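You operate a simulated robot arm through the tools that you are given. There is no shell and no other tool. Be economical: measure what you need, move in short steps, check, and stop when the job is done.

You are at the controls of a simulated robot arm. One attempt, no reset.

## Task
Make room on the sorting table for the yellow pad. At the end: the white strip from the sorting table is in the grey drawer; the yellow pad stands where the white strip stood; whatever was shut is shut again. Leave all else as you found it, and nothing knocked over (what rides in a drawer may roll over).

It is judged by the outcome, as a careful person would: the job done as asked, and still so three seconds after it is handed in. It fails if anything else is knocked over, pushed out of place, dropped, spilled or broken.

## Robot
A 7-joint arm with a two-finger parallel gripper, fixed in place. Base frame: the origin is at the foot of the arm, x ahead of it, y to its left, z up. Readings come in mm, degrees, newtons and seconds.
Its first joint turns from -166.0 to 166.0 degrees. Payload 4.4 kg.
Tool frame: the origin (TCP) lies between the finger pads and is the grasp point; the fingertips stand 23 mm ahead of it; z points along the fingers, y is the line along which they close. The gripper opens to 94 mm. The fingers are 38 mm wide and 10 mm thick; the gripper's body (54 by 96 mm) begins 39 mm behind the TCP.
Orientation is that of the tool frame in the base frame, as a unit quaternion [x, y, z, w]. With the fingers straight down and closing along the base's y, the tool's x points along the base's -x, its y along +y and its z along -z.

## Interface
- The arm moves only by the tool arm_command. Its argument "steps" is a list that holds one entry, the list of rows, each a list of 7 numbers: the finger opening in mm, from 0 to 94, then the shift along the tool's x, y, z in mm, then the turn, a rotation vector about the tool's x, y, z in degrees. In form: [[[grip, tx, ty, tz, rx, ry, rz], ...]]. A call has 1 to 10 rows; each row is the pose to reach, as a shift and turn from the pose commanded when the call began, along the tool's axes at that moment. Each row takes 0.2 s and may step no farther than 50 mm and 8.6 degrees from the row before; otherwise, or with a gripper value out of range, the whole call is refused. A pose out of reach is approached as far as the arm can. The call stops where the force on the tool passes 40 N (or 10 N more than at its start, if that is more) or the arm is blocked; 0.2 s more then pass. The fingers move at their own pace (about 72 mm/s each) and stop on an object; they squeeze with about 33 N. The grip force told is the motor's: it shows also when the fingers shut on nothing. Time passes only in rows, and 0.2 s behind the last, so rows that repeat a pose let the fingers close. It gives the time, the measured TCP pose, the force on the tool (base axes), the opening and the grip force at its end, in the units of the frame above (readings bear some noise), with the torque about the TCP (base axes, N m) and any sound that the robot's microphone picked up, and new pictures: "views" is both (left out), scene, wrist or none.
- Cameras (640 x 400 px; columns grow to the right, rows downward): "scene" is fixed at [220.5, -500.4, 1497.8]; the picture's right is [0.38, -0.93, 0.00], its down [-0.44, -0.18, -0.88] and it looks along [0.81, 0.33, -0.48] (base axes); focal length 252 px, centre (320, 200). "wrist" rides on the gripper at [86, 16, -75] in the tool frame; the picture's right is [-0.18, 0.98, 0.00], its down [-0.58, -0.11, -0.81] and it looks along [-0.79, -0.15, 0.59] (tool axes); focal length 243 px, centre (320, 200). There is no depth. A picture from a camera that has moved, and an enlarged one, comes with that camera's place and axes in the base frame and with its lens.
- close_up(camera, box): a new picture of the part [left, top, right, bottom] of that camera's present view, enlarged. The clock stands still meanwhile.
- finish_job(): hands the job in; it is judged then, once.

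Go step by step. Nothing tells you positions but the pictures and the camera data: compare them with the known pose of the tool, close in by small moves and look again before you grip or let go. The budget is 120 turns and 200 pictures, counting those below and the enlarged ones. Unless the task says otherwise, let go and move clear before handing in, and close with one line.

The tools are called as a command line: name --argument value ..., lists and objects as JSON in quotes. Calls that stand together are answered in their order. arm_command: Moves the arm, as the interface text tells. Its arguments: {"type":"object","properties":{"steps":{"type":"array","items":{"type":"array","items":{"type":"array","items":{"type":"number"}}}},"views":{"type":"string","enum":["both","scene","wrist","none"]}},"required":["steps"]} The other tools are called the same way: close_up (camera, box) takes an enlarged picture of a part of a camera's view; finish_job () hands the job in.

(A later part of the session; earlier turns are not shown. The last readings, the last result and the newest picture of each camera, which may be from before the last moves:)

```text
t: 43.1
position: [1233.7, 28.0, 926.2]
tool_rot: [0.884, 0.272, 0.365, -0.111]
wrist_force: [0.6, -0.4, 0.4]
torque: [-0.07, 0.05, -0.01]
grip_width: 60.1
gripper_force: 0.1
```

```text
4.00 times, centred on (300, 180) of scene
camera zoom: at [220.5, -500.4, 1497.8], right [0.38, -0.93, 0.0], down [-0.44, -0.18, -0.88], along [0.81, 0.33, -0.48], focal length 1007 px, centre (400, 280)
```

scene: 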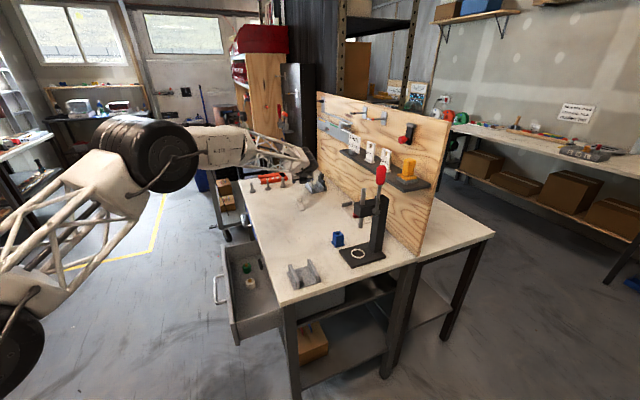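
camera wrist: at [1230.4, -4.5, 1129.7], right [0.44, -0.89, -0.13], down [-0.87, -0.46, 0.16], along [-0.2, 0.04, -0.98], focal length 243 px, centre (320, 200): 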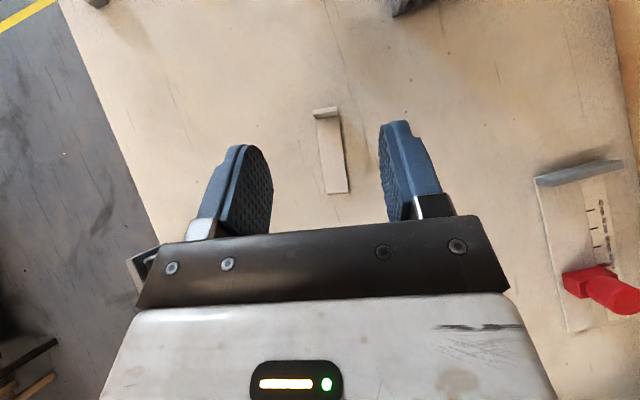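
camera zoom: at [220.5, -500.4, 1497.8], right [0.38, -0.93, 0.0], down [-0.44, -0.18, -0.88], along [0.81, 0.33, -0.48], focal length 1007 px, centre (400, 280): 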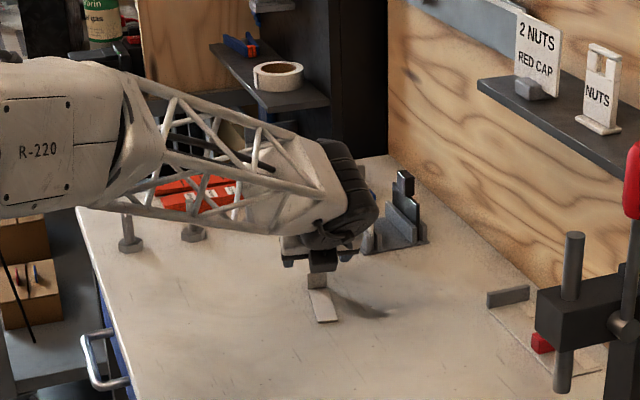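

Strip surface is at about z=853, tab base at (1260,40). Move in to straddle the tab, still ~8 mm above the table.

arm_command --steps '[[[60, -2, 5, 15, 0, 0, 0], [60, -3, 5, 30, 0, 0, 0], [60, -3.8, 5, 44.3, 0, 0, 0]]]' --views "none"

close_up --camera "wrist" --box '[220, 80, 440, 230]'

close_up --camera "scene" --box '[270, 160, 350, 220]'

```text
t: 43.9
position: [1258.8, 39.2, 892.4]
tool_rot: [0.883, 0.273, 0.365, -0.112]
wrist_force: [0.0, 0.0, 1.5]
torque: [-0.04, 0.03, -0.01]
grip_width: 59.9
gripper_force: 0.0
```

```text
2.67 times, centred on (330, 155) of wrist
camera zoom: at [1275.4, 32.0, 1005.6], right [0.44, -0.89, -0.13], down [-0.87, -0.46, 0.16], along [-0.2, 0.04, -0.98], focal length 647 px, centre (293, 320)
```

zoom: 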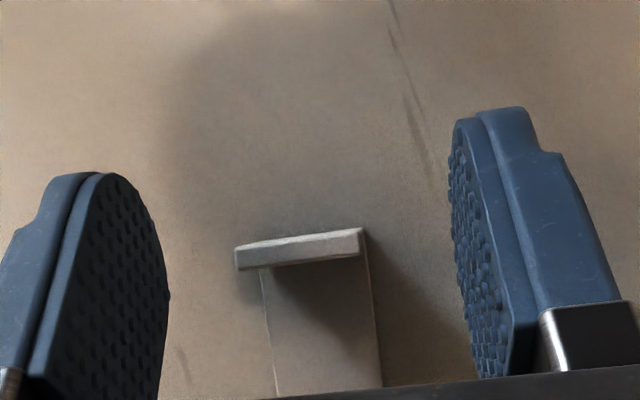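

```text
6.67 times, centred on (310, 190) of scene
camera zoom: at [220.5, -500.4, 1497.8], right [0.38, -0.93, 0.0], down [-0.44, -0.18, -0.88], along [0.81, 0.33, -0.48], focal length 1678 px, centre (387, 267)
```

zoom: 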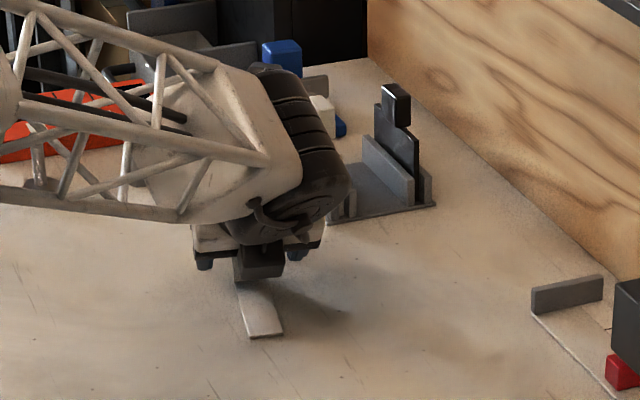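

Aligned. Lower 10 mm and close.

arm_command --steps '[[[60, -3.5, 0, 3.5, 0, 0, 0], [60, -6, 0, 8, 0, 0, 0], [40, -6, 0, 8, 0, 0, 0], [20, -6, 0, 8, 0, 0, 0], [10, -6, 0, 8, 0, 0, 0], [10, -6, 0, 8, 0, 0, 0]]]' --views "wrist"

close_up --camera "wrist" --box '[220, 80, 440, 230]'

```text
t: 45.3
position: [1260.4, 40.4, 880.7]
tool_rot: [0.883, 0.273, 0.365, -0.113]
wrist_force: [0.2, -0.2, 0.8]
torque: [-0.05, 0.05, -0.04]
grip_width: 24.7
gripper_force: 32.9
camera wrist: at [1276.4, 32.4, 994.7], right [0.44, -0.89, -0.13], down [-0.87, -0.46, 0.16], along [-0.2, 0.04, -0.98], focal length 243 px, centre (320, 200)
```

wrist: 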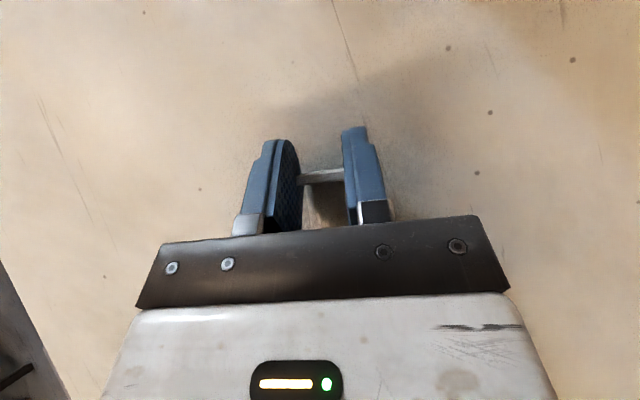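

```text
2.67 times, centred on (330, 155) of wrist
camera zoom: at [1276.4, 32.4, 994.7], right [0.44, -0.89, -0.13], down [-0.87, -0.46, 0.16], along [-0.2, 0.04, -0.98], focal length 647 px, centre (293, 320)
```

zoom: 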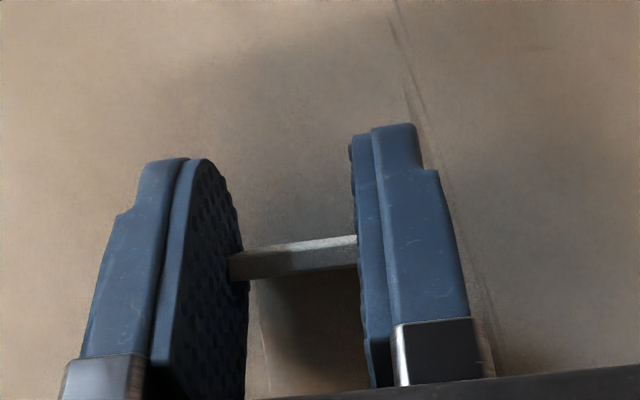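

Tab gripped at 24.7 mm. Lift straight up.

arm_command --steps '[[[10, 10, 0, -10, 0, 0, 0], [10, 30, 0, -30, 0, 0, 0], [10, 60, 0, -60, 0, 0, 0], [10, 90, 0, -90, 0, 0, 0]]]'

```text
t: 46.3
position: [1260.4, 39.6, 1007.5]
tool_rot: [0.884, 0.271, 0.364, -0.112]
wrist_force: [-0.3, -0.2, -1.0]
torque: [0.03, -0.06, 0.0]
grip_width: 24.4
gripper_force: 33.0
camera wrist: at [1278.2, 32.6, 1121.7], right [0.44, -0.89, -0.13], down [-0.87, -0.46, 0.16], along [-0.21, 0.04, -0.98], focal length 243 px, centre (320, 200)
```

scene: 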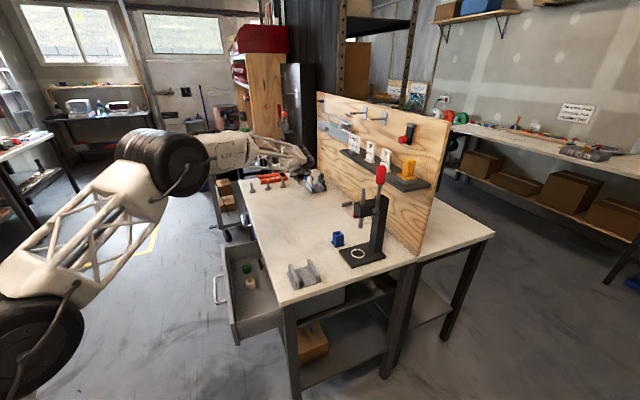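
wrist: 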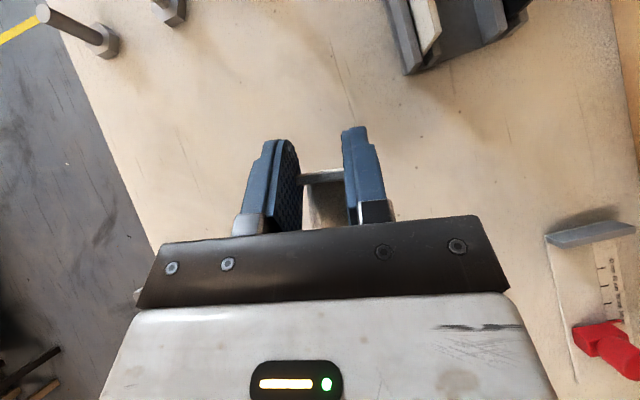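

Held securely. Now carry it over the drawer, aligning the heading with the drawer's long side.

arm_command --steps '[[[10, -29, -25, -29, 0, 0, 0], [10, -58, -50, -58, 0, 0, 0], [10, -87, -75, -87, 0, 0, 0], [10, -116, -100, -116, 0, 0, 0], [10, -145, -125, -145, 0, 0, 0], [10, -174, -150, -174, 0, 0, 0], [10, -203, -175, -203, 0, 0, 0], [10, -232, -200, -232, 0, 0, 0], [10, -261, -225, -261, 0, 0, 0], [10, -290, -250, -290, 0, 0, 0]]]' --views "none"

arm_command --steps '[[[10, -15, -12, -15, 4, 0, -4], [10, -30, -25, -30, 7.8, 0, -7.8]]]'

```text
t: 48.5
position: [779.3, 17.8, 1006.0]
tool_rot: [0.884, 0.272, 0.363, -0.112]
wrist_force: [1.3, -0.4, -0.1]
torque: [-0.02, -0.01, 0.03]
grip_width: 24.5
gripper_force: 33.3
```

```text
t: 49.1
position: [730.2, 13.6, 1007.6]
tool_rot: [0.853, 0.356, 0.352, -0.147]
wrist_force: [-0.4, -0.2, 0.0]
torque: [0.03, 0.01, 0.01]
grip_width: 24.8
gripper_force: 32.6
camera wrist: at [748.3, 10.2, 1122.7], right [0.61, -0.78, -0.13], down [-0.77, -0.62, 0.16], along [-0.21, 0.0, -0.98], focal length 243 px, centre (320, 200)
```

scene: 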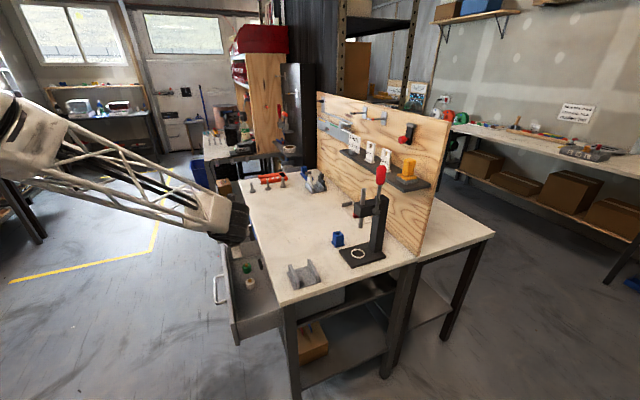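
wrist: 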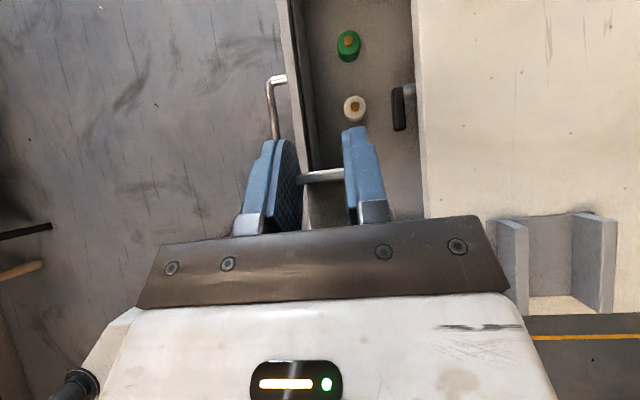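

Over the drawer; I measured the opening: shift +28 along, +17 toward the bench, then descend part way and look.

arm_command --steps '[[[10, 20, 17, 20, 0, 0, 0], [10, -10, 17, 50, 0, 0, 0], [10, -40, 17, 80, 0, 0, 0], [10, -70, 17, 110, 0, 0, 0], [10, -100, 17, 140, 0, 0, 0], [10, -130, 17, 170, 0, 0, 0], [10, -150, 17, 190, 0, 0, 0]]]'

close_up --camera "scene" --box '[170, 170, 330, 350]'

```text
t: 50.7
position: [763.0, 20.2, 767.9]
tool_rot: [0.853, 0.356, 0.352, -0.146]
wrist_force: [-0.4, -0.3, 0.1]
torque: [-0.03, -0.01, -0.03]
grip_width: 24.7
gripper_force: 32.9
camera wrist: at [780.0, 15.7, 882.3], right [0.61, -0.79, -0.13], down [-0.77, -0.62, 0.16], along [-0.21, 0.0, -0.98], focal length 243 px, centre (320, 200)
```

scene: 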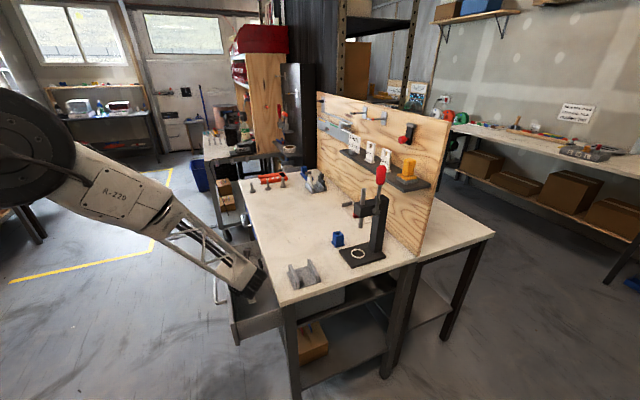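
wrist: 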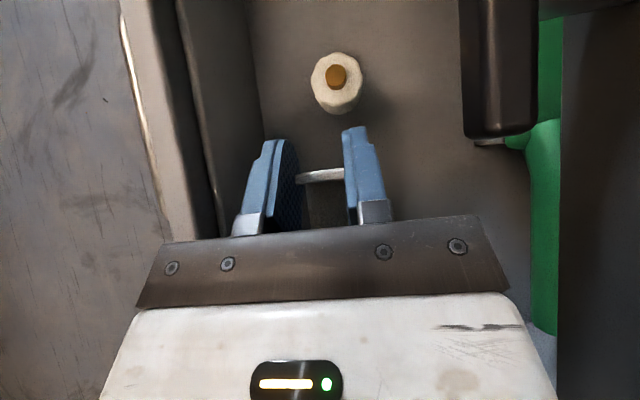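

```text
2.22 times, centred on (250, 260) of scene
camera zoom: at [220.5, -500.4, 1497.8], right [0.38, -0.93, 0.0], down [-0.44, -0.18, -0.88], along [0.81, 0.33, -0.48], focal length 559 px, centre (476, 67)
```

zoom: 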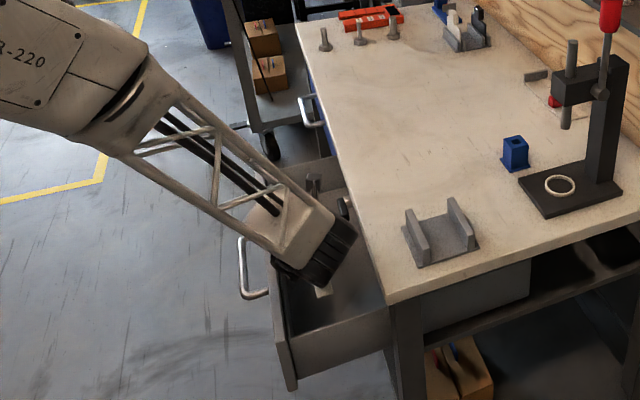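

Clear of the cap and the walls. Descend more, gently.

arm_command --steps '[[[10, -10, 0, 10, 0, 0, 0], [10, -20, 0, 20, 0, 0, 0], [10, -28, 0, 28, 0, 0, 0], [10, -35, 0, 35, 0, 0, 0]]]' --views "wrist"

close_up --camera "scene" --box '[210, 220, 310, 350]'

```text
t: 51.7
position: [762.4, 18.1, 719.9]
tool_rot: [0.853, 0.356, 0.352, -0.147]
wrist_force: [0.8, 0.1, 0.8]
torque: [0.01, 0.0, 0.03]
grip_width: 24.7
gripper_force: 32.9
camera wrist: at [780.1, 15.3, 834.4], right [0.61, -0.78, -0.13], down [-0.77, -0.62, 0.16], along [-0.21, 0.0, -0.98], focal length 243 px, centre (320, 200)
```

wrist: 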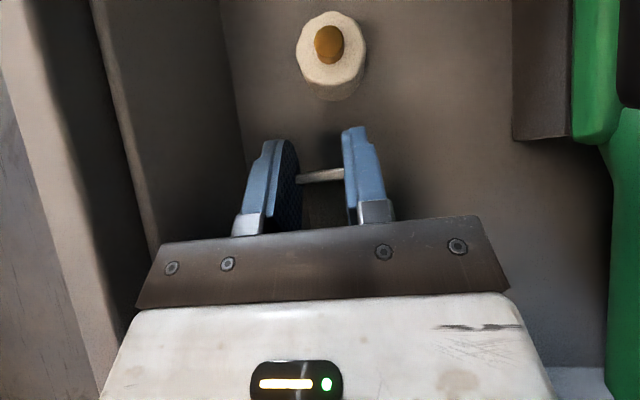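

```text
3.08 times, centred on (260, 285) of scene
camera zoom: at [220.5, -500.4, 1497.8], right [0.38, -0.93, 0.0], down [-0.44, -0.18, -0.88], along [0.81, 0.33, -0.48], focal length 774 px, centre (505, -62)
```

zoom: 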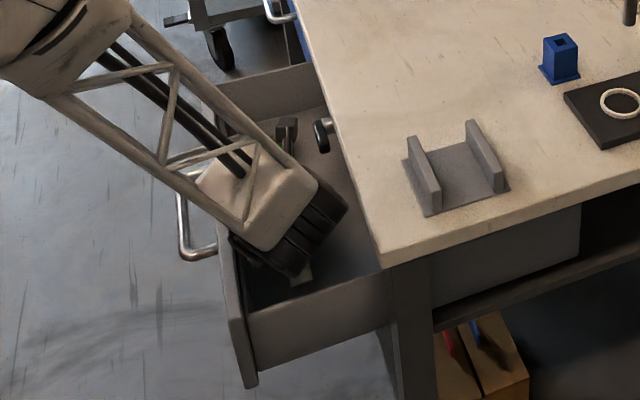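

arm_command --steps '[[[10, -4, 0, 4, 0, 0, 0], [10, -8, 0, 8, 0, 0, 0], [10, -11, 0, 11, 0, 0, 0]]]' --views "none"

arm_command --steps '[[[10, -2, 0, 2, 0, 0, 0], [10, -4, 0, 4, 0, 0, 0]]]' --views "none"

```text
t: 52.5
position: [762.1, 19.8, 704.7]
tool_rot: [0.853, 0.357, 0.351, -0.147]
wrist_force: [0.3, 0.2, -0.2]
torque: [0.0, 0.03, 0.0]
grip_width: 24.4
gripper_force: 33.3
```

```text
t: 53.1
position: [763.2, 19.8, 697.8]
tool_rot: [0.853, 0.356, 0.352, -0.146]
wrist_force: [0.4, 0.1, -0.1]
torque: [0.01, 0.0, -0.01]
grip_width: 24.4
gripper_force: 33.7
```

arm_command --steps '[[[10, -2, 0, 2, 0, 0, 0], [10, -4, 0, 4, 0, 0, 0]]]' --views "wrist"

close_up --camera "scene" --box '[220, 255, 300, 335]'

```text
t: 53.9
position: [765.1, 20.3, 695.0]
tool_rot: [0.853, 0.356, 0.354, -0.146]
wrist_force: [0.1, -0.6, 6.2]
torque: [-0.33, 0.36, 0.06]
grip_width: 24.8
gripper_force: 33.0
stopped in row 2: the force on the tool passed its limit at 42 N (the readings are from after the stop); the commanded pose is now the measured one
camera wrist: at [781.7, 15.3, 810.4], right [0.61, -0.79, -0.13], down [-0.77, -0.62, 0.16], along [-0.2, 0.0, -0.98], focal length 243 px, centre (320, 200)
```

wrist: 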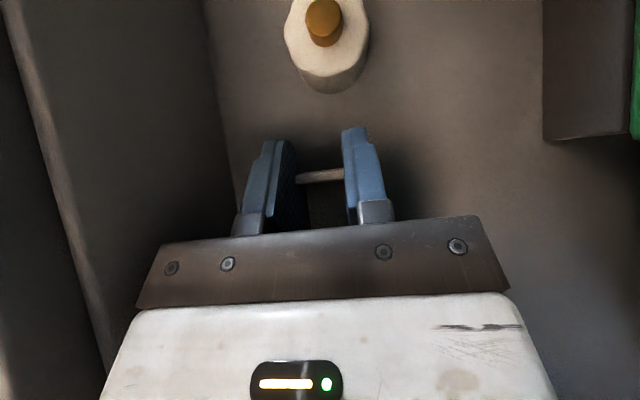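

```text
5.00 times, centred on (260, 295) of scene
camera zoom: at [220.5, -500.4, 1497.8], right [0.38, -0.93, 0.0], down [-0.44, -0.18, -0.88], along [0.81, 0.33, -0.48], focal length 1259 px, centre (620, -275)
```

zoom: 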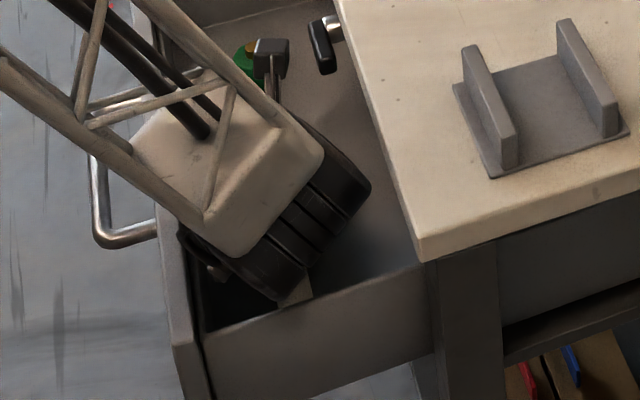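

Strip touches the drawer floor. Release and rise straight up.

arm_command --steps '[[[30, 0.5, 0, -0.5, 0, 0, 0], [45, 0.5, 0, -0.5, 0, 0, 0], [45, 8, 0, -8, 0, 0, 0], [45, 30, 0, -30, 0, 0, 0], [45, 60, 0, -60, 0, 0, 0], [45, 90, 0, -90, 0, 0, 0], [45, 120, 0, -120, 0, 0, 0], [45, 150, 0, -150, 0, 0, 0], [45, 180, 0, -180, 0, 0, 0], [45, 210, 0, -210, 0, 0, 0]]]'

close_up --camera "wrist" --box '[220, 0, 440, 240]'

```text
t: 56.1
position: [762.8, 20.5, 991.8]
tool_rot: [0.853, 0.355, 0.354, -0.145]
wrist_force: [0.8, 0.0, -0.9]
torque: [0.01, 0.02, -0.02]
grip_width: 45.1
gripper_force: 0.1
camera wrist: at [779.5, 15.8, 1105.9], right [0.61, -0.79, -0.13], down [-0.77, -0.62, 0.16], along [-0.21, 0.0, -0.98], focal length 243 px, centre (320, 200)
```

scene: 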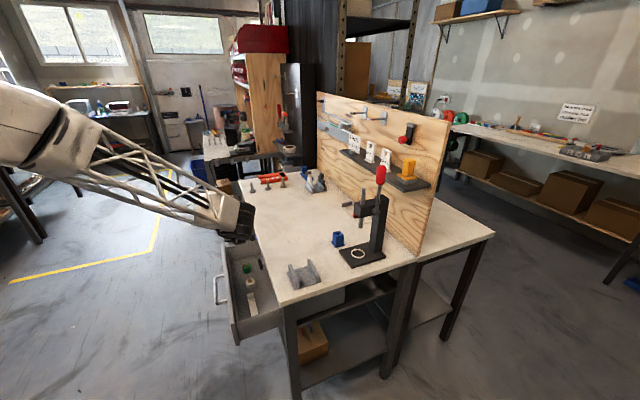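
wrist: 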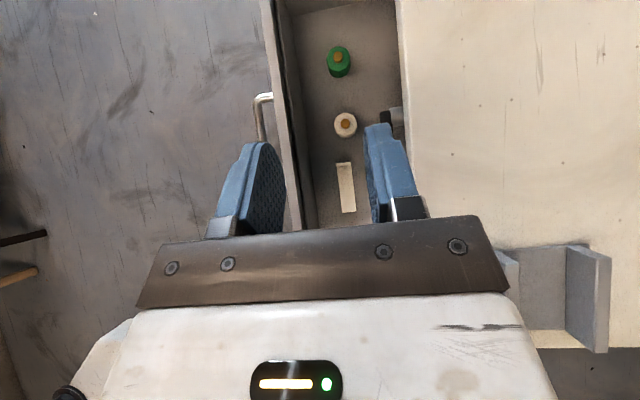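

```text
1.67 times, centred on (330, 120) of wrist
camera zoom: at [779.5, 15.8, 1105.9], right [0.61, -0.79, -0.13], down [-0.77, -0.62, 0.16], along [-0.21, 0.0, -0.98], focal length 404 px, centre (303, 333)
```

zoom: 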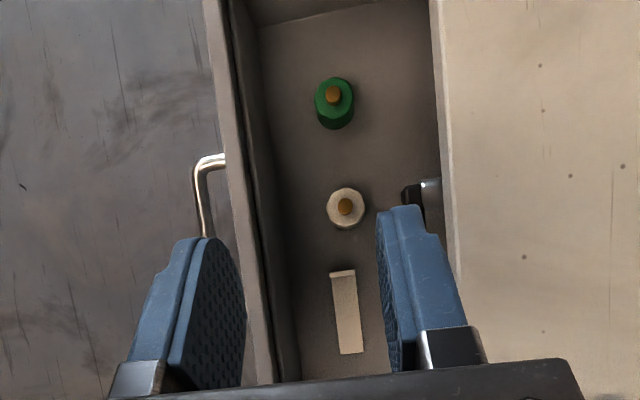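

The strip lies in the drawer. Next: return the tool upright, then point it at the drawer front to push it shut.

arm_command --steps '[[[20, 6, -34, 6, 0, -7.5, 0], [0, 12, -68, 12, 0, -15, 0], [0, 18, -102, 18, 0, -22.5, 0], [0, 25, -136, 25, 0, -30, 0], [0, 32, -170, 32, 0, -37.5, 0], [0, 38, -200, 38, 0, -45, 0]]]' --views "none"

arm_command --steps '[[[0, 0, 0, 0, 0, 0, -8.5], [0, 0, 0, 0, 0, 0, -17], [0, 0, 0, 0, 0, 0, -25.5], [0, 0, 0, 0, 0, 0, -34], [0, 0, 0, 0, 0, 0, -42.5], [0, 0, 0, 0, 0, 0, -51], [0, 0, 0, 0, 0, 0, -59.5], [0, 0, 0, 0, 0, 0, -68], [0, 0, 0, 0, 0, 0, -76.5], [0, 0, 0, 0, 0, 0, -85]]]' --views "none"

```text
t: 57.5
position: [659.2, 199.0, 991.2]
tool_rot: [0.924, 0.384, 0.0, 0.003]
wrist_force: [0.7, 1.3, -0.2]
torque: [0.0, -0.02, 0.0]
grip_width: 0.0
gripper_force: 32.6
```

```text
t: 59.7
position: [660.8, 199.6, 990.8]
tool_rot: [0.42, 0.908, -0.001, 0.001]
wrist_force: [0.0, 0.8, -0.5]
torque: [0.0, 0.0, -0.03]
grip_width: 0.0
gripper_force: 33.1
```

arm_command --steps '[[[0, 0, 0, 0, 0, 0, -4]]]' --views "none"

arm_command --steps '[[[0, 0, 0, 24, 0, -8.5, 0], [0, 0, 0, 48, 0, -17, 0], [0, 0, 0, 72, 0, -25.5, 0], [0, 0, 0, 96, 0, -34, 0], [0, 0, 0, 120, 0, -42.5, 0], [0, 0, 0, 144, 0, -51, 0], [0, 0, 0, 168, 0, -59.5, 0], [0, 0, 0, 192, 0, -68, 0], [0, 0, 0, 216, 0, -76.5, 0], [0, 0, 0, 238, 0, -85, 0]]]'

close_up --camera "scene" --box '[150, 200, 320, 340]'

```text
t: 60.1
position: [659.4, 198.5, 991.4]
tool_rot: [0.389, 0.921, -0.001, 0.002]
wrist_force: [-0.2, 0.3, 0.3]
torque: [0.02, 0.0, 0.02]
grip_width: 0.0
gripper_force: 32.8
```

```text
t: 62.3
position: [659.1, 198.3, 754.2]
tool_rot: [0.286, 0.678, -0.263, 0.624]
wrist_force: [0.1, -0.4, 0.0]
torque: [0.01, 0.0, 0.05]
grip_width: 0.1
gripper_force: 32.9
camera wrist: at [614.6, 269.8, 676.1], right [0.71, 0.67, 0.18], down [-0.61, 0.47, 0.65], along [0.35, -0.57, 0.74], focal length 243 px, centre (320, 200)
```

scene: 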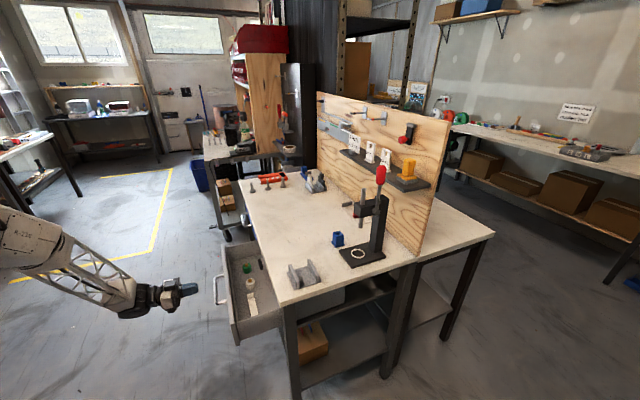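
wrist: 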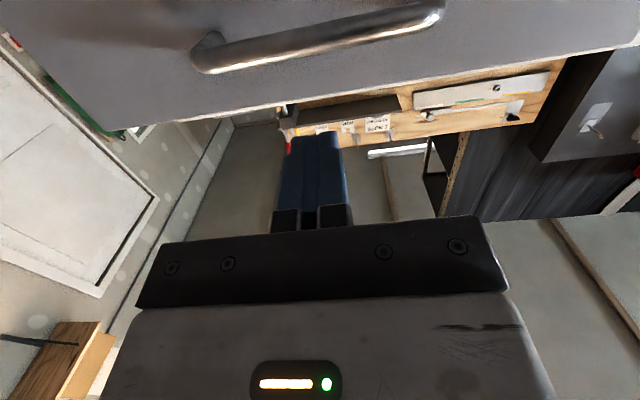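

```text
2.86 times, centred on (235, 270) of scene
camera zoom: at [220.5, -500.4, 1497.8], right [0.38, -0.93, 0.0], down [-0.44, -0.18, -0.88], along [0.81, 0.33, -0.48], focal length 719 px, centre (563, 0)
```

zoom: 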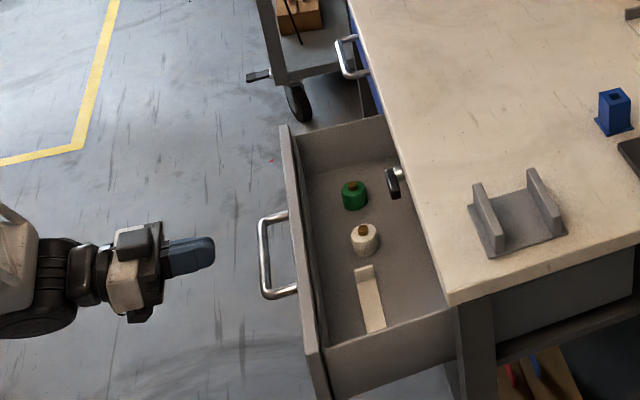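

arm_command --steps '[[[0, 3, 0, 20, 0, -3, 0], [0, 1, 0, 40, 0, -5, 0], [0, 0, 0, 60, 0, -5, 0]]]' --views "wrist"

close_up --camera "scene" --box '[180, 220, 300, 320]'

```text
t: 63.1
position: [701.8, 154.8, 748.7]
tool_rot: [0.274, 0.65, -0.276, 0.652]
wrist_force: [0.2, -0.1, 0.5]
torque: [-0.03, -0.02, 0.0]
grip_width: 0.0
gripper_force: 32.6
camera wrist: at [661.1, 220.3, 663.1], right [0.7, 0.69, 0.18], down [-0.64, 0.5, 0.58], along [0.3, -0.53, 0.79], focal length 243 px, centre (320, 200)
```

wrist: 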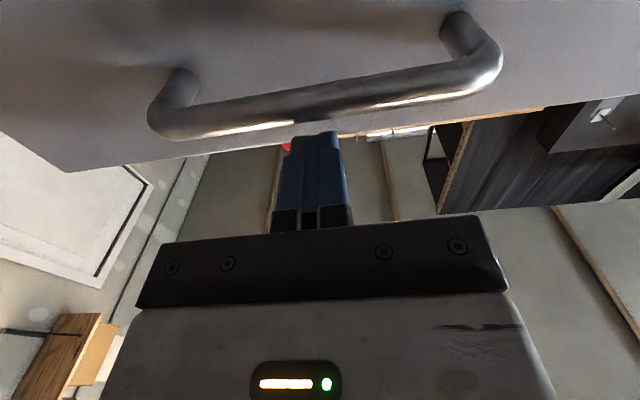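

```text
4.00 times, centred on (240, 270) of scene
camera zoom: at [220.5, -500.4, 1497.8], right [0.38, -0.93, 0.0], down [-0.44, -0.18, -0.88], along [0.81, 0.33, -0.48], focal length 1007 px, centre (640, -80)
```

zoom: 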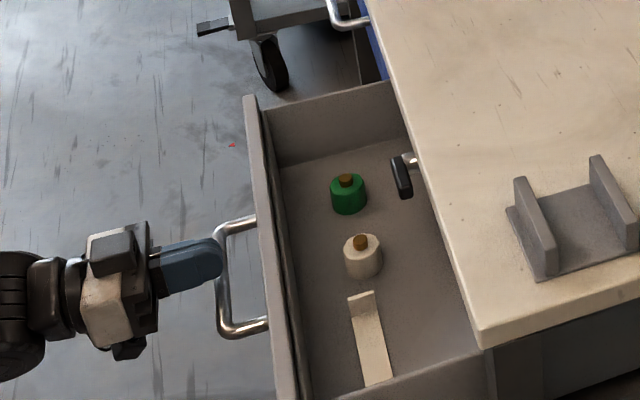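

Fingertips are above the bar and below the panel's top edge. Push forward.

arm_command --steps '[[[0, 0, 0, 8, 0, 0, 0], [0, 0, 0, 16, 0, 0, 0], [0, 0, 0, 24, 0, 0, 0], [0, 0, 0, 32, 0, 0, 0], [0, 0, 0, 40, 0, 0, 0], [0, 0, 0, 50, 0, 0, 0], [0, 0, 0, 60, 0, 0, 0]]]' --views "scene"

close_up --camera "scene" --box '[180, 220, 300, 320]'

```text
t: 64.7
position: [743.7, 115.5, 748.9]
tool_rot: [0.275, 0.651, -0.275, 0.652]
wrist_force: [-0.4, 1.4, 0.2]
torque: [0.03, -0.01, 0.03]
grip_width: 0.0
gripper_force: 33.1
```

scene: 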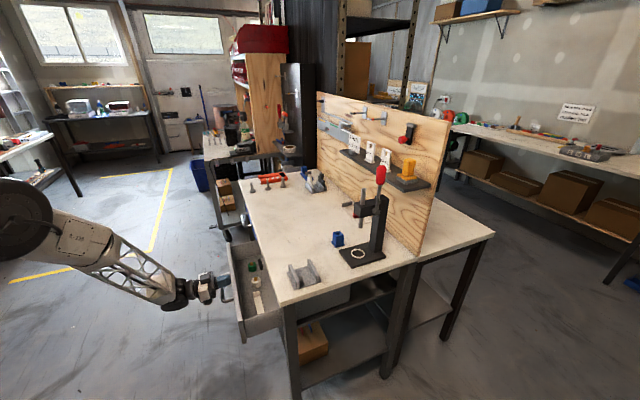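

```text
4.00 times, centred on (240, 270) of scene
camera zoom: at [220.5, -500.4, 1497.8], right [0.38, -0.93, 0.0], down [-0.44, -0.18, -0.88], along [0.81, 0.33, -0.48], focal length 1007 px, centre (640, -80)
```

zoom: 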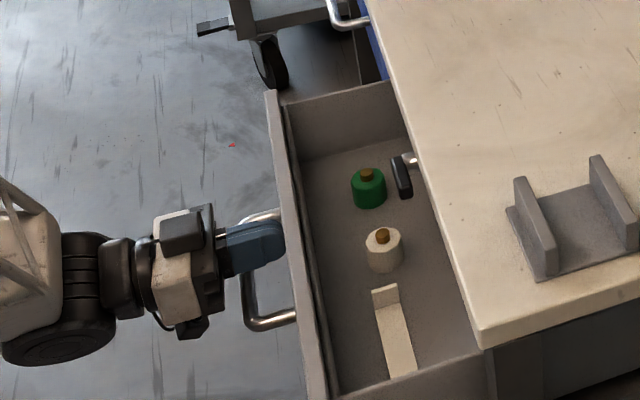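

arm_command --steps '[[[0, 0, 0, 10, 0, 0, 0], [0, 0, 0, 20, 0, 0, 0], [0, 0, 0, 30, 0, 0, 0], [0, 0, 0, 40, 0, 0, 0], [0, 0, 0, 50, 0, 0, 0], [0, 0, 0, 60, 0, 0, 0], [0, 0, 0, 70, 0, 0, 0], [0, 0, 0, 80, 0, 0, 0], [0, 0, 0, 90, 0, 0, 0], [0, 0, 0, 100, 0, 0, 0]]]' --views "none"

close_up --camera "scene" --box '[180, 220, 300, 320]'

```text
t: 66.9
position: [813.6, 40.6, 750.7]
tool_rot: [0.275, 0.65, -0.277, 0.653]
wrist_force: [-1.7, -0.1, 0.7]
torque: [0.02, -0.01, 0.01]
grip_width: 0.0
gripper_force: 33.6
```

```text
4.00 times, centred on (240, 270) of scene
camera zoom: at [220.5, -500.4, 1497.8], right [0.38, -0.93, 0.0], down [-0.44, -0.18, -0.88], along [0.81, 0.33, -0.48], focal length 1007 px, centre (640, -80)
```

zoom: 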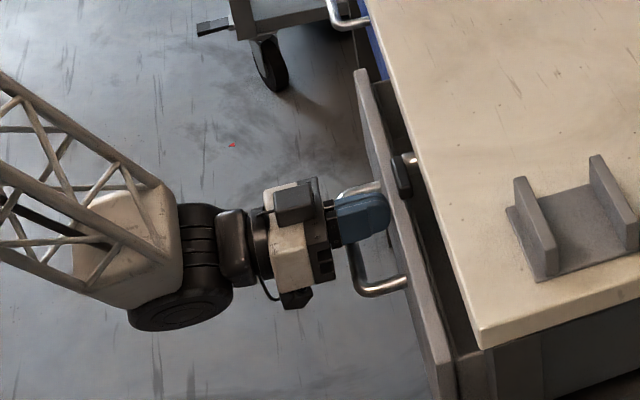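

arm_command --steps '[[[0, 0, 0, 6, 0, 0, 0], [0, 0, 0, 12, 0, 0, 0], [0, 0, 0, 18, 0, 0, 0], [0, 0, 0, 24, 0, 0, 0], [0, 0, 0, 29, 0, 0, 0], [0, 0, 0, 34, 0, 0, 0], [0, 0, 0, 38, 0, 0, 0], [0, 0, 0, 42, 0, 0, 0]]]' --views "wrist"

close_up --camera "scene" --box '[180, 220, 300, 320]'

```text
t: 68.7
position: [843.3, 10.2, 748.8]
tool_rot: [0.275, 0.65, -0.277, 0.652]
wrist_force: [-1.8, 0.3, -1.4]
torque: [0.01, 0.03, 0.0]
grip_width: 0.2
gripper_force: 32.8
camera wrist: at [803.1, 75.9, 663.2], right [0.7, 0.69, 0.18], down [-0.64, 0.5, 0.58], along [0.3, -0.53, 0.79], focal length 243 px, centre (320, 200)
```

wrist: 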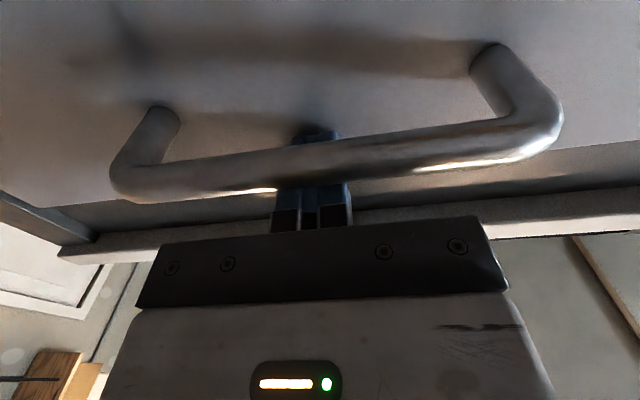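

```text
4.00 times, centred on (240, 270) of scene
camera zoom: at [220.5, -500.4, 1497.8], right [0.38, -0.93, 0.0], down [-0.44, -0.18, -0.88], along [0.81, 0.33, -0.48], focal length 1007 px, centre (640, -80)
```

zoom: 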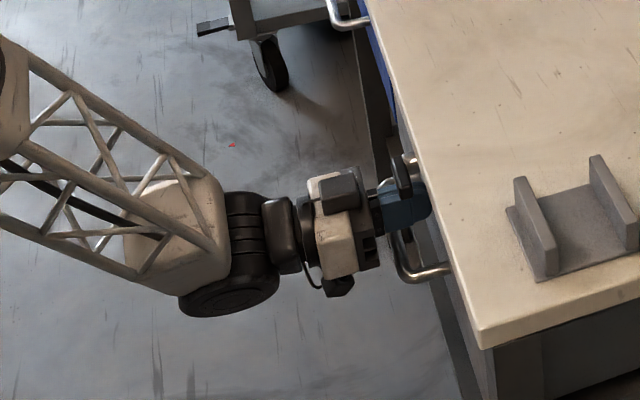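

arm_command --steps '[[[0, 0, 0, 2, 0, 0, 0], [0, 0, 0, 4, 0, 0, 0], [0, 0, 0, 6, 0, 0, 0], [0, 0, 0, 8, 0, 0, 0], [0, 0, 0, 10, 0, 0, 0], [0, 0, 0, 12, 0, 0, 0], [0, 0, 0, 14, 0, 0, 0]]]' --views "none"

close_up --camera "scene" --box '[200, 200, 320, 300]'

```text
t: 69.2
position: [844.0, 10.7, 748.3]
tool_rot: [0.275, 0.65, -0.277, 0.652]
wrist_force: [-14.8, 8.5, 8.3]
torque: [0.06, 0.1, -0.05]
grip_width: 0.2
gripper_force: 33.6
stopped in row 2: the force on the tool passed its limit at 51 N (the readings are from after the stop); the commanded pose is now the measured one
```

```text
4.00 times, centred on (260, 250) of scene
camera zoom: at [220.5, -500.4, 1497.8], right [0.38, -0.93, 0.0], down [-0.44, -0.18, -0.88], along [0.81, 0.33, -0.48], focal length 1007 px, centre (560, 0)
```

zoom: 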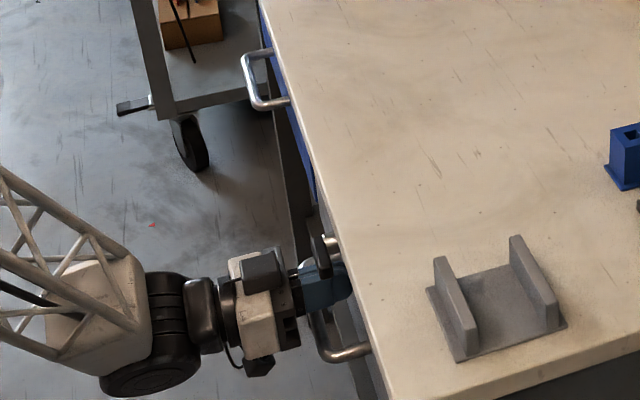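

Firm stop: the drawer is shut. Back off and compare with the initial picture.

arm_command --steps '[[[0, 0, 0, -25, 0, 0, 0], [0, 0, 0, -60, 0, 0, 0], [0, 0, 0, -100, 0, 0, 0], [0, 0, 0, -140, 0, 0, 0]]]' --views "none"

close_up --camera "scene" --box '[230, 220, 310, 300]'

```text
t: 70.2
position: [748.1, 108.6, 748.3]
tool_rot: [0.274, 0.65, -0.276, 0.652]
wrist_force: [0.2, 0.5, 0.6]
torque: [0.0, 0.03, -0.06]
grip_width: 0.1
gripper_force: 32.7
```

```text
5.00 times, centred on (270, 260) of scene
camera zoom: at [220.5, -500.4, 1497.8], right [0.38, -0.93, 0.0], down [-0.44, -0.18, -0.88], along [0.81, 0.33, -0.48], focal length 1259 px, centre (570, -100)
```

zoom: 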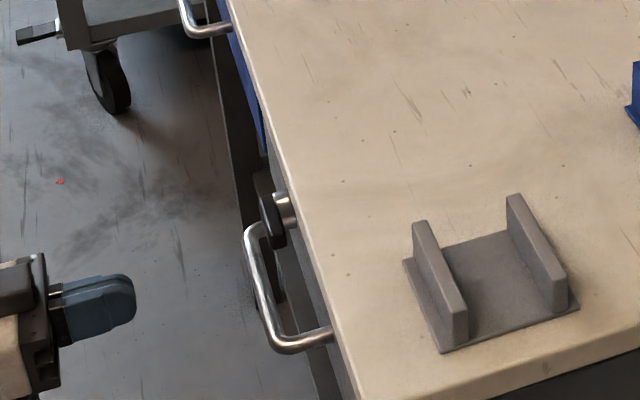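

The drawer looks exactly as before. Now the yellow pad: I rise, tilt, and look at the shelf with the wrist camera.

arm_command --steps '[[[0, -49, 0, 0, 0, 7, 0], [0, -98, 0, 0, 0, 14, 0], [20, -147, 0, 0, 0, 21, 0], [40, -196, 0, 0, 0, 28, 0], [60, -245, 0, 0, 0, 35, 0], [60, -294, 0, 0, 0, 42, 0], [60, -343, 0, 0, 0, 49, 0], [60, -392, 0, 0, 0, 56, 0], [60, -441, 0, 0, 0, 63, 0], [60, -490, 0, 0, 0, 70, 0]]]' --views "none"

```text
t: 72.4
position: [748.4, 108.5, 1238.0]
tool_rot: [0.382, 0.907, -0.068, 0.16]
wrist_force: [0.1, 0.0, -0.7]
torque: [0.0, 0.01, 0.03]
grip_width: 60.0
gripper_force: 0.1
```

arm_command --steps '[[[60, -44, -20, 4, 0, 0, 0], [60, -88, -41, 8, 0, 0, 0], [60, -132, -61, 12, 0, 0, 0], [60, -176, -82, 15, 0, 0, 0], [60, -220, -102, 19, 0, 0, 0], [60, -264, -123, 23, 0, 0, 0], [60, -308, -143, 26, 0, 0, 0], [60, -351, -164, 30, 0, 0, 0]]]'

close_up --camera "wrist" --box '[160, 60, 480, 240]'

```text
t: 74.2
position: [866.3, -250.7, 1334.1]
tool_rot: [0.383, 0.907, -0.068, 0.161]
wrist_force: [0.5, -1.5, 1.0]
torque: [0.01, 0.0, 0.01]
grip_width: 60.0
gripper_force: 0.1
camera wrist: at [803.0, -160.9, 1373.8], right [0.82, 0.56, 0.06], down [0.11, -0.27, 0.96], along [0.55, -0.78, -0.28], focal length 243 px, centre (320, 200)
```

scene: 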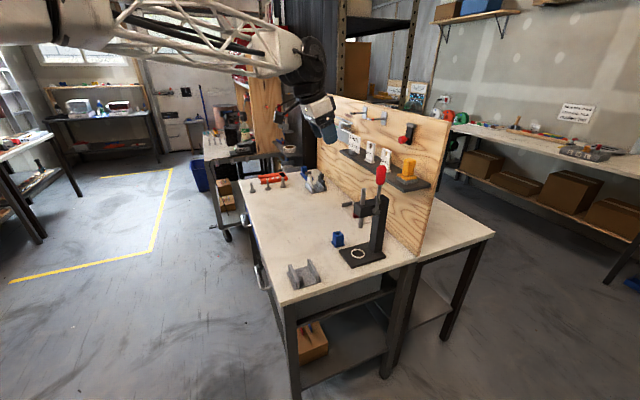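
wrist: 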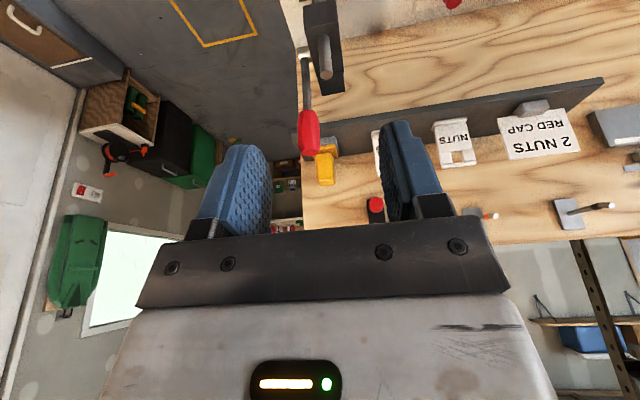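

```text
2.00 times, centred on (320, 150) of wrist
camera zoom: at [803.0, -160.9, 1373.8], right [0.82, 0.56, 0.06], down [0.11, -0.27, 0.96], along [0.55, -0.78, -0.28], focal length 485 px, centre (320, 300)
```

zoom: 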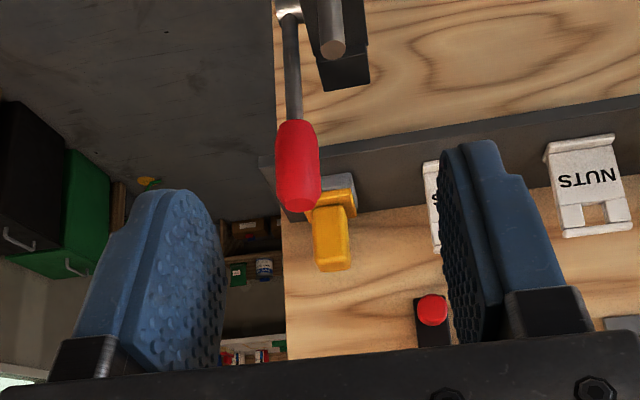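

Found it: yellow block top at (1045,-480,1222), press handle right in front of it (top z≈1221), a peg knob 80 mm to its left. I'll approach at 45° from above with the camera on the upper side, which requires turning the wrist half round.

arm_command --steps '[[[60, 0, 0, 0, 0, 7, 0], [60, 0, 0, 0, 0, 14, 0], [60, 0, 0, 0, 0, 20, 0]]]' --views "none"

arm_command --steps '[[[60, 0, 0, 0, 0, 0, -8.5], [60, 0, 0, 0, 0, 0, -17], [60, 0, 0, 0, 0, 0, -25.5], [60, 0, 0, 0, 0, 0, -34], [60, 0, 0, 0, 0, 0, -42.5], [60, 0, 0, 0, 0, 0, -51], [60, 0, 0, 0, 0, 0, -59.5], [60, 0, 0, 0, 0, 0, -68], [60, 0, 0, 0, 0, 0, -76.5], [60, 0, 0, 0, 0, 0, -85]]]' --views "none"

arm_command --steps '[[[60, 0, 0, 0, 0, 0, -8.5], [60, 0, 0, 0, 0, 0, -17], [60, 0, 0, 0, 0, 0, -25.5], [60, 0, 0, 0, 0, 0, -34], [60, 0, 0, 0, 0, 0, -42.5], [60, 0, 0, 0, 0, 0, -51], [60, 0, 0, 0, 0, 0, -59.5], [60, 0, 0, 0, 0, 0, -68], [60, 0, 0, 0, 0, 0, -76.5], [60, 0, 0, 0, 0, 0, -85]]]' --views "none"

arm_command --steps '[[[60, 0, 0, 0, 0, 0, -5], [60, 0, 0, 0, 0, 0, -10]]]'

```text
t: 75.0
position: [865.0, -246.7, 1334.1]
tool_rot: [0.389, 0.921, -0.002, 0.0]
wrist_force: [0.7, 0.3, 0.4]
torque: [-0.03, -0.03, 0.04]
grip_width: 59.9
gripper_force: 0.1
```

```text
t: 77.2
position: [866.3, -245.6, 1331.8]
tool_rot: [-0.336, 0.942, -0.002, 0.0]
wrist_force: [0.7, 0.3, 0.1]
torque: [0.0, 0.02, -0.02]
grip_width: 60.1
gripper_force: 0.1
```

```text
t: 79.4
position: [866.6, -246.7, 1332.1]
tool_rot: [0.885, -0.466, 0.002, 0.001]
wrist_force: [0.2, 0.2, -0.4]
torque: [0.01, -0.01, 0.01]
grip_width: 59.8
gripper_force: 0.0
```

```text
t: 80.0
position: [866.4, -247.4, 1330.5]
tool_rot: [0.922, -0.388, 0.001, 0.001]
wrist_force: [-0.7, -0.2, 0.1]
torque: [0.02, 0.02, 0.01]
grip_width: 59.9
gripper_force: 0.2
camera wrist: at [914.6, -319.2, 1407.0], right [-0.83, -0.55, 0.0], down [-0.33, 0.49, 0.8], along [-0.45, 0.67, -0.59], focal length 243 px, centre (320, 200)
```

scene: 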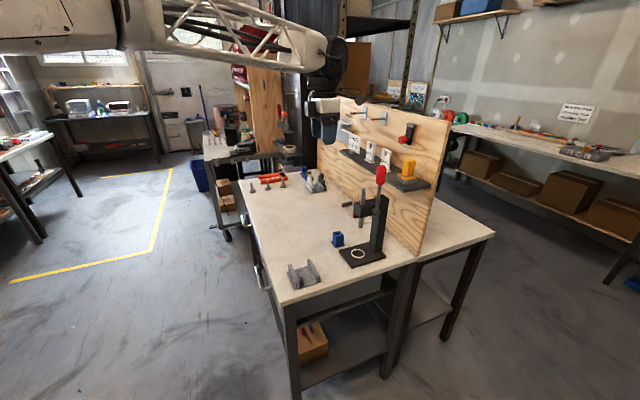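
wrist: 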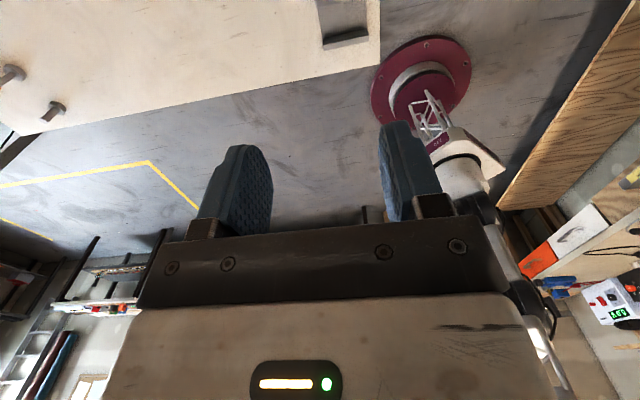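

arm_command --steps '[[[60, 37, 6, 0, 0, 7.5, 0], [60, 74, 12, 0, 0, 15, 0], [60, 111, 18, 0, 0, 22.5, 0], [60, 148, 24, 0, 0, 30, 0], [60, 185, 30, 0, 0, 37.5, 0], [60, 220, 35, 0, 0, 45, 0]]]'

close_up --camera "wrist" --box '[220, 50, 440, 230]'

```text
t: 81.4
position: [993.3, -428.9, 1334.5]
tool_rot: [0.85, -0.358, 0.355, 0.15]
wrist_force: [-0.2, 0.5, -0.5]
torque: [0.0, -0.01, 0.01]
grip_width: 60.3
gripper_force: 0.0
camera wrist: at [987.2, -444.4, 1449.4], right [-0.79, -0.59, -0.13], down [-0.61, 0.78, 0.15], along [0.01, 0.2, -0.98], focal length 243 px, centre (320, 200)
```

scene: 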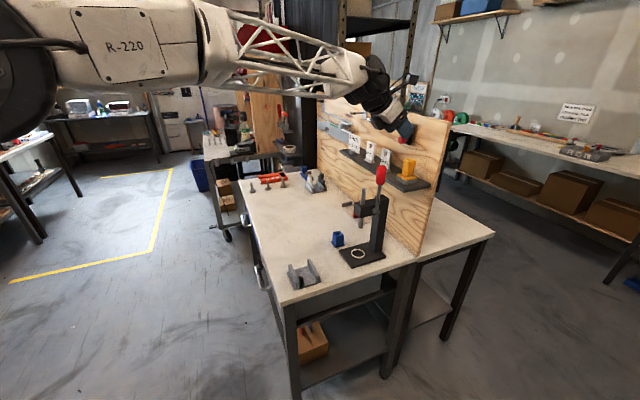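
wrist: 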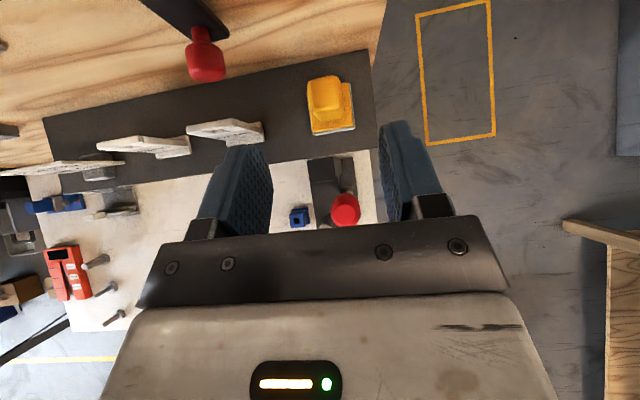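

```text
2.22 times, centred on (330, 140) of wrist
camera zoom: at [987.2, -444.4, 1449.4], right [-0.79, -0.59, -0.13], down [-0.61, 0.78, 0.15], along [0.01, 0.2, -0.98], focal length 539 px, centre (298, 333)
```

zoom: 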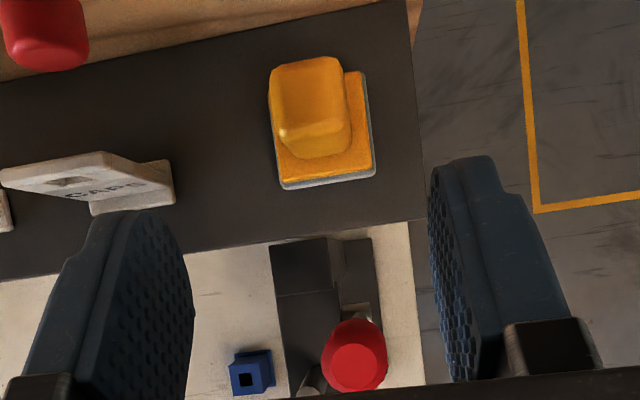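

Clear view of the pad from above: block centre (1044,-478), ~30 mm wide, aligned with my fingers. Move over it and look again.

arm_command --steps '[[[56, 3.5, -1, 31.8, 0, 0, 0], [56, 7, -2, 63.6, 0, 0, 0], [56, 7.5, -2, 92.3, 0, 0, 0], [56, -6.6, -2, 106.5, 0, 0, 0]]]'

close_up --camera "scene" --box '[330, 80, 450, 220]'

close_up --camera "wrist" --box '[220, 80, 440, 230]'

```text
t: 82.4
position: [1045.8, -477.8, 1252.3]
tool_rot: [0.85, -0.359, 0.354, 0.15]
wrist_force: [-0.2, -0.2, 0.1]
torque: [0.03, 0.0, 0.01]
grip_width: 55.9
gripper_force: 0.0
camera wrist: at [1039.1, -493.4, 1367.8], right [-0.8, -0.59, -0.13], down [-0.61, 0.78, 0.16], along [0.01, 0.2, -0.98], focal length 243 px, centre (320, 200)
```

scene: 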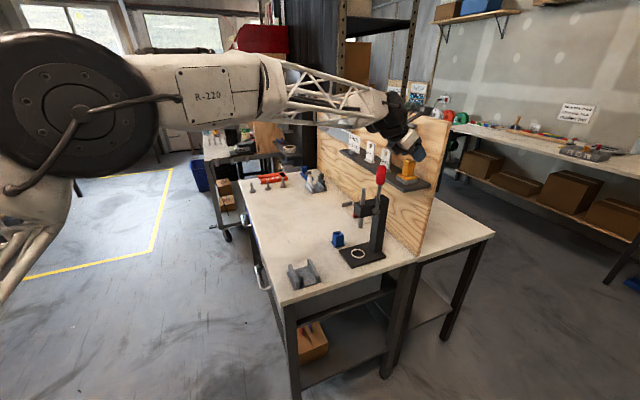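
wrist: 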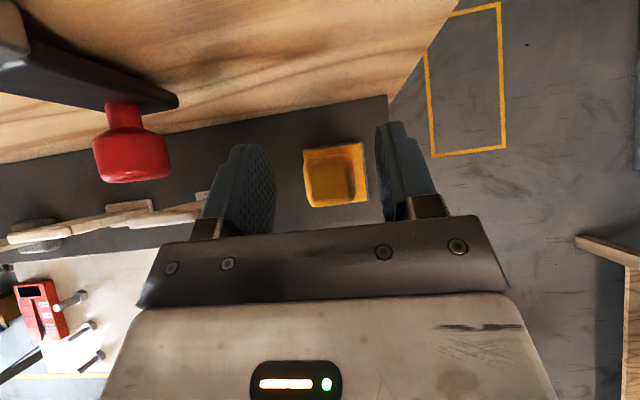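

```text
2.86 times, centred on (390, 150) of scene
camera zoom: at [220.5, -500.4, 1497.8], right [0.38, -0.93, 0.0], down [-0.44, -0.18, -0.88], along [0.81, 0.33, -0.48], focal length 719 px, centre (120, 343)
```

zoom: 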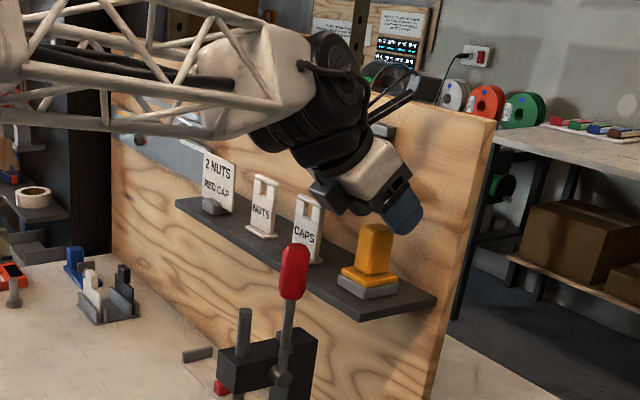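

```text
2.67 times, centred on (330, 155) of wrist
camera zoom: at [1039.1, -493.4, 1367.8], right [-0.8, -0.59, -0.13], down [-0.61, 0.78, 0.16], along [0.01, 0.2, -0.98], focal length 647 px, centre (293, 320)
```

zoom: 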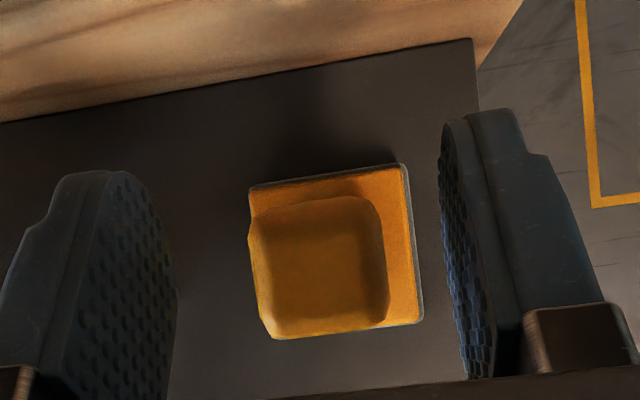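

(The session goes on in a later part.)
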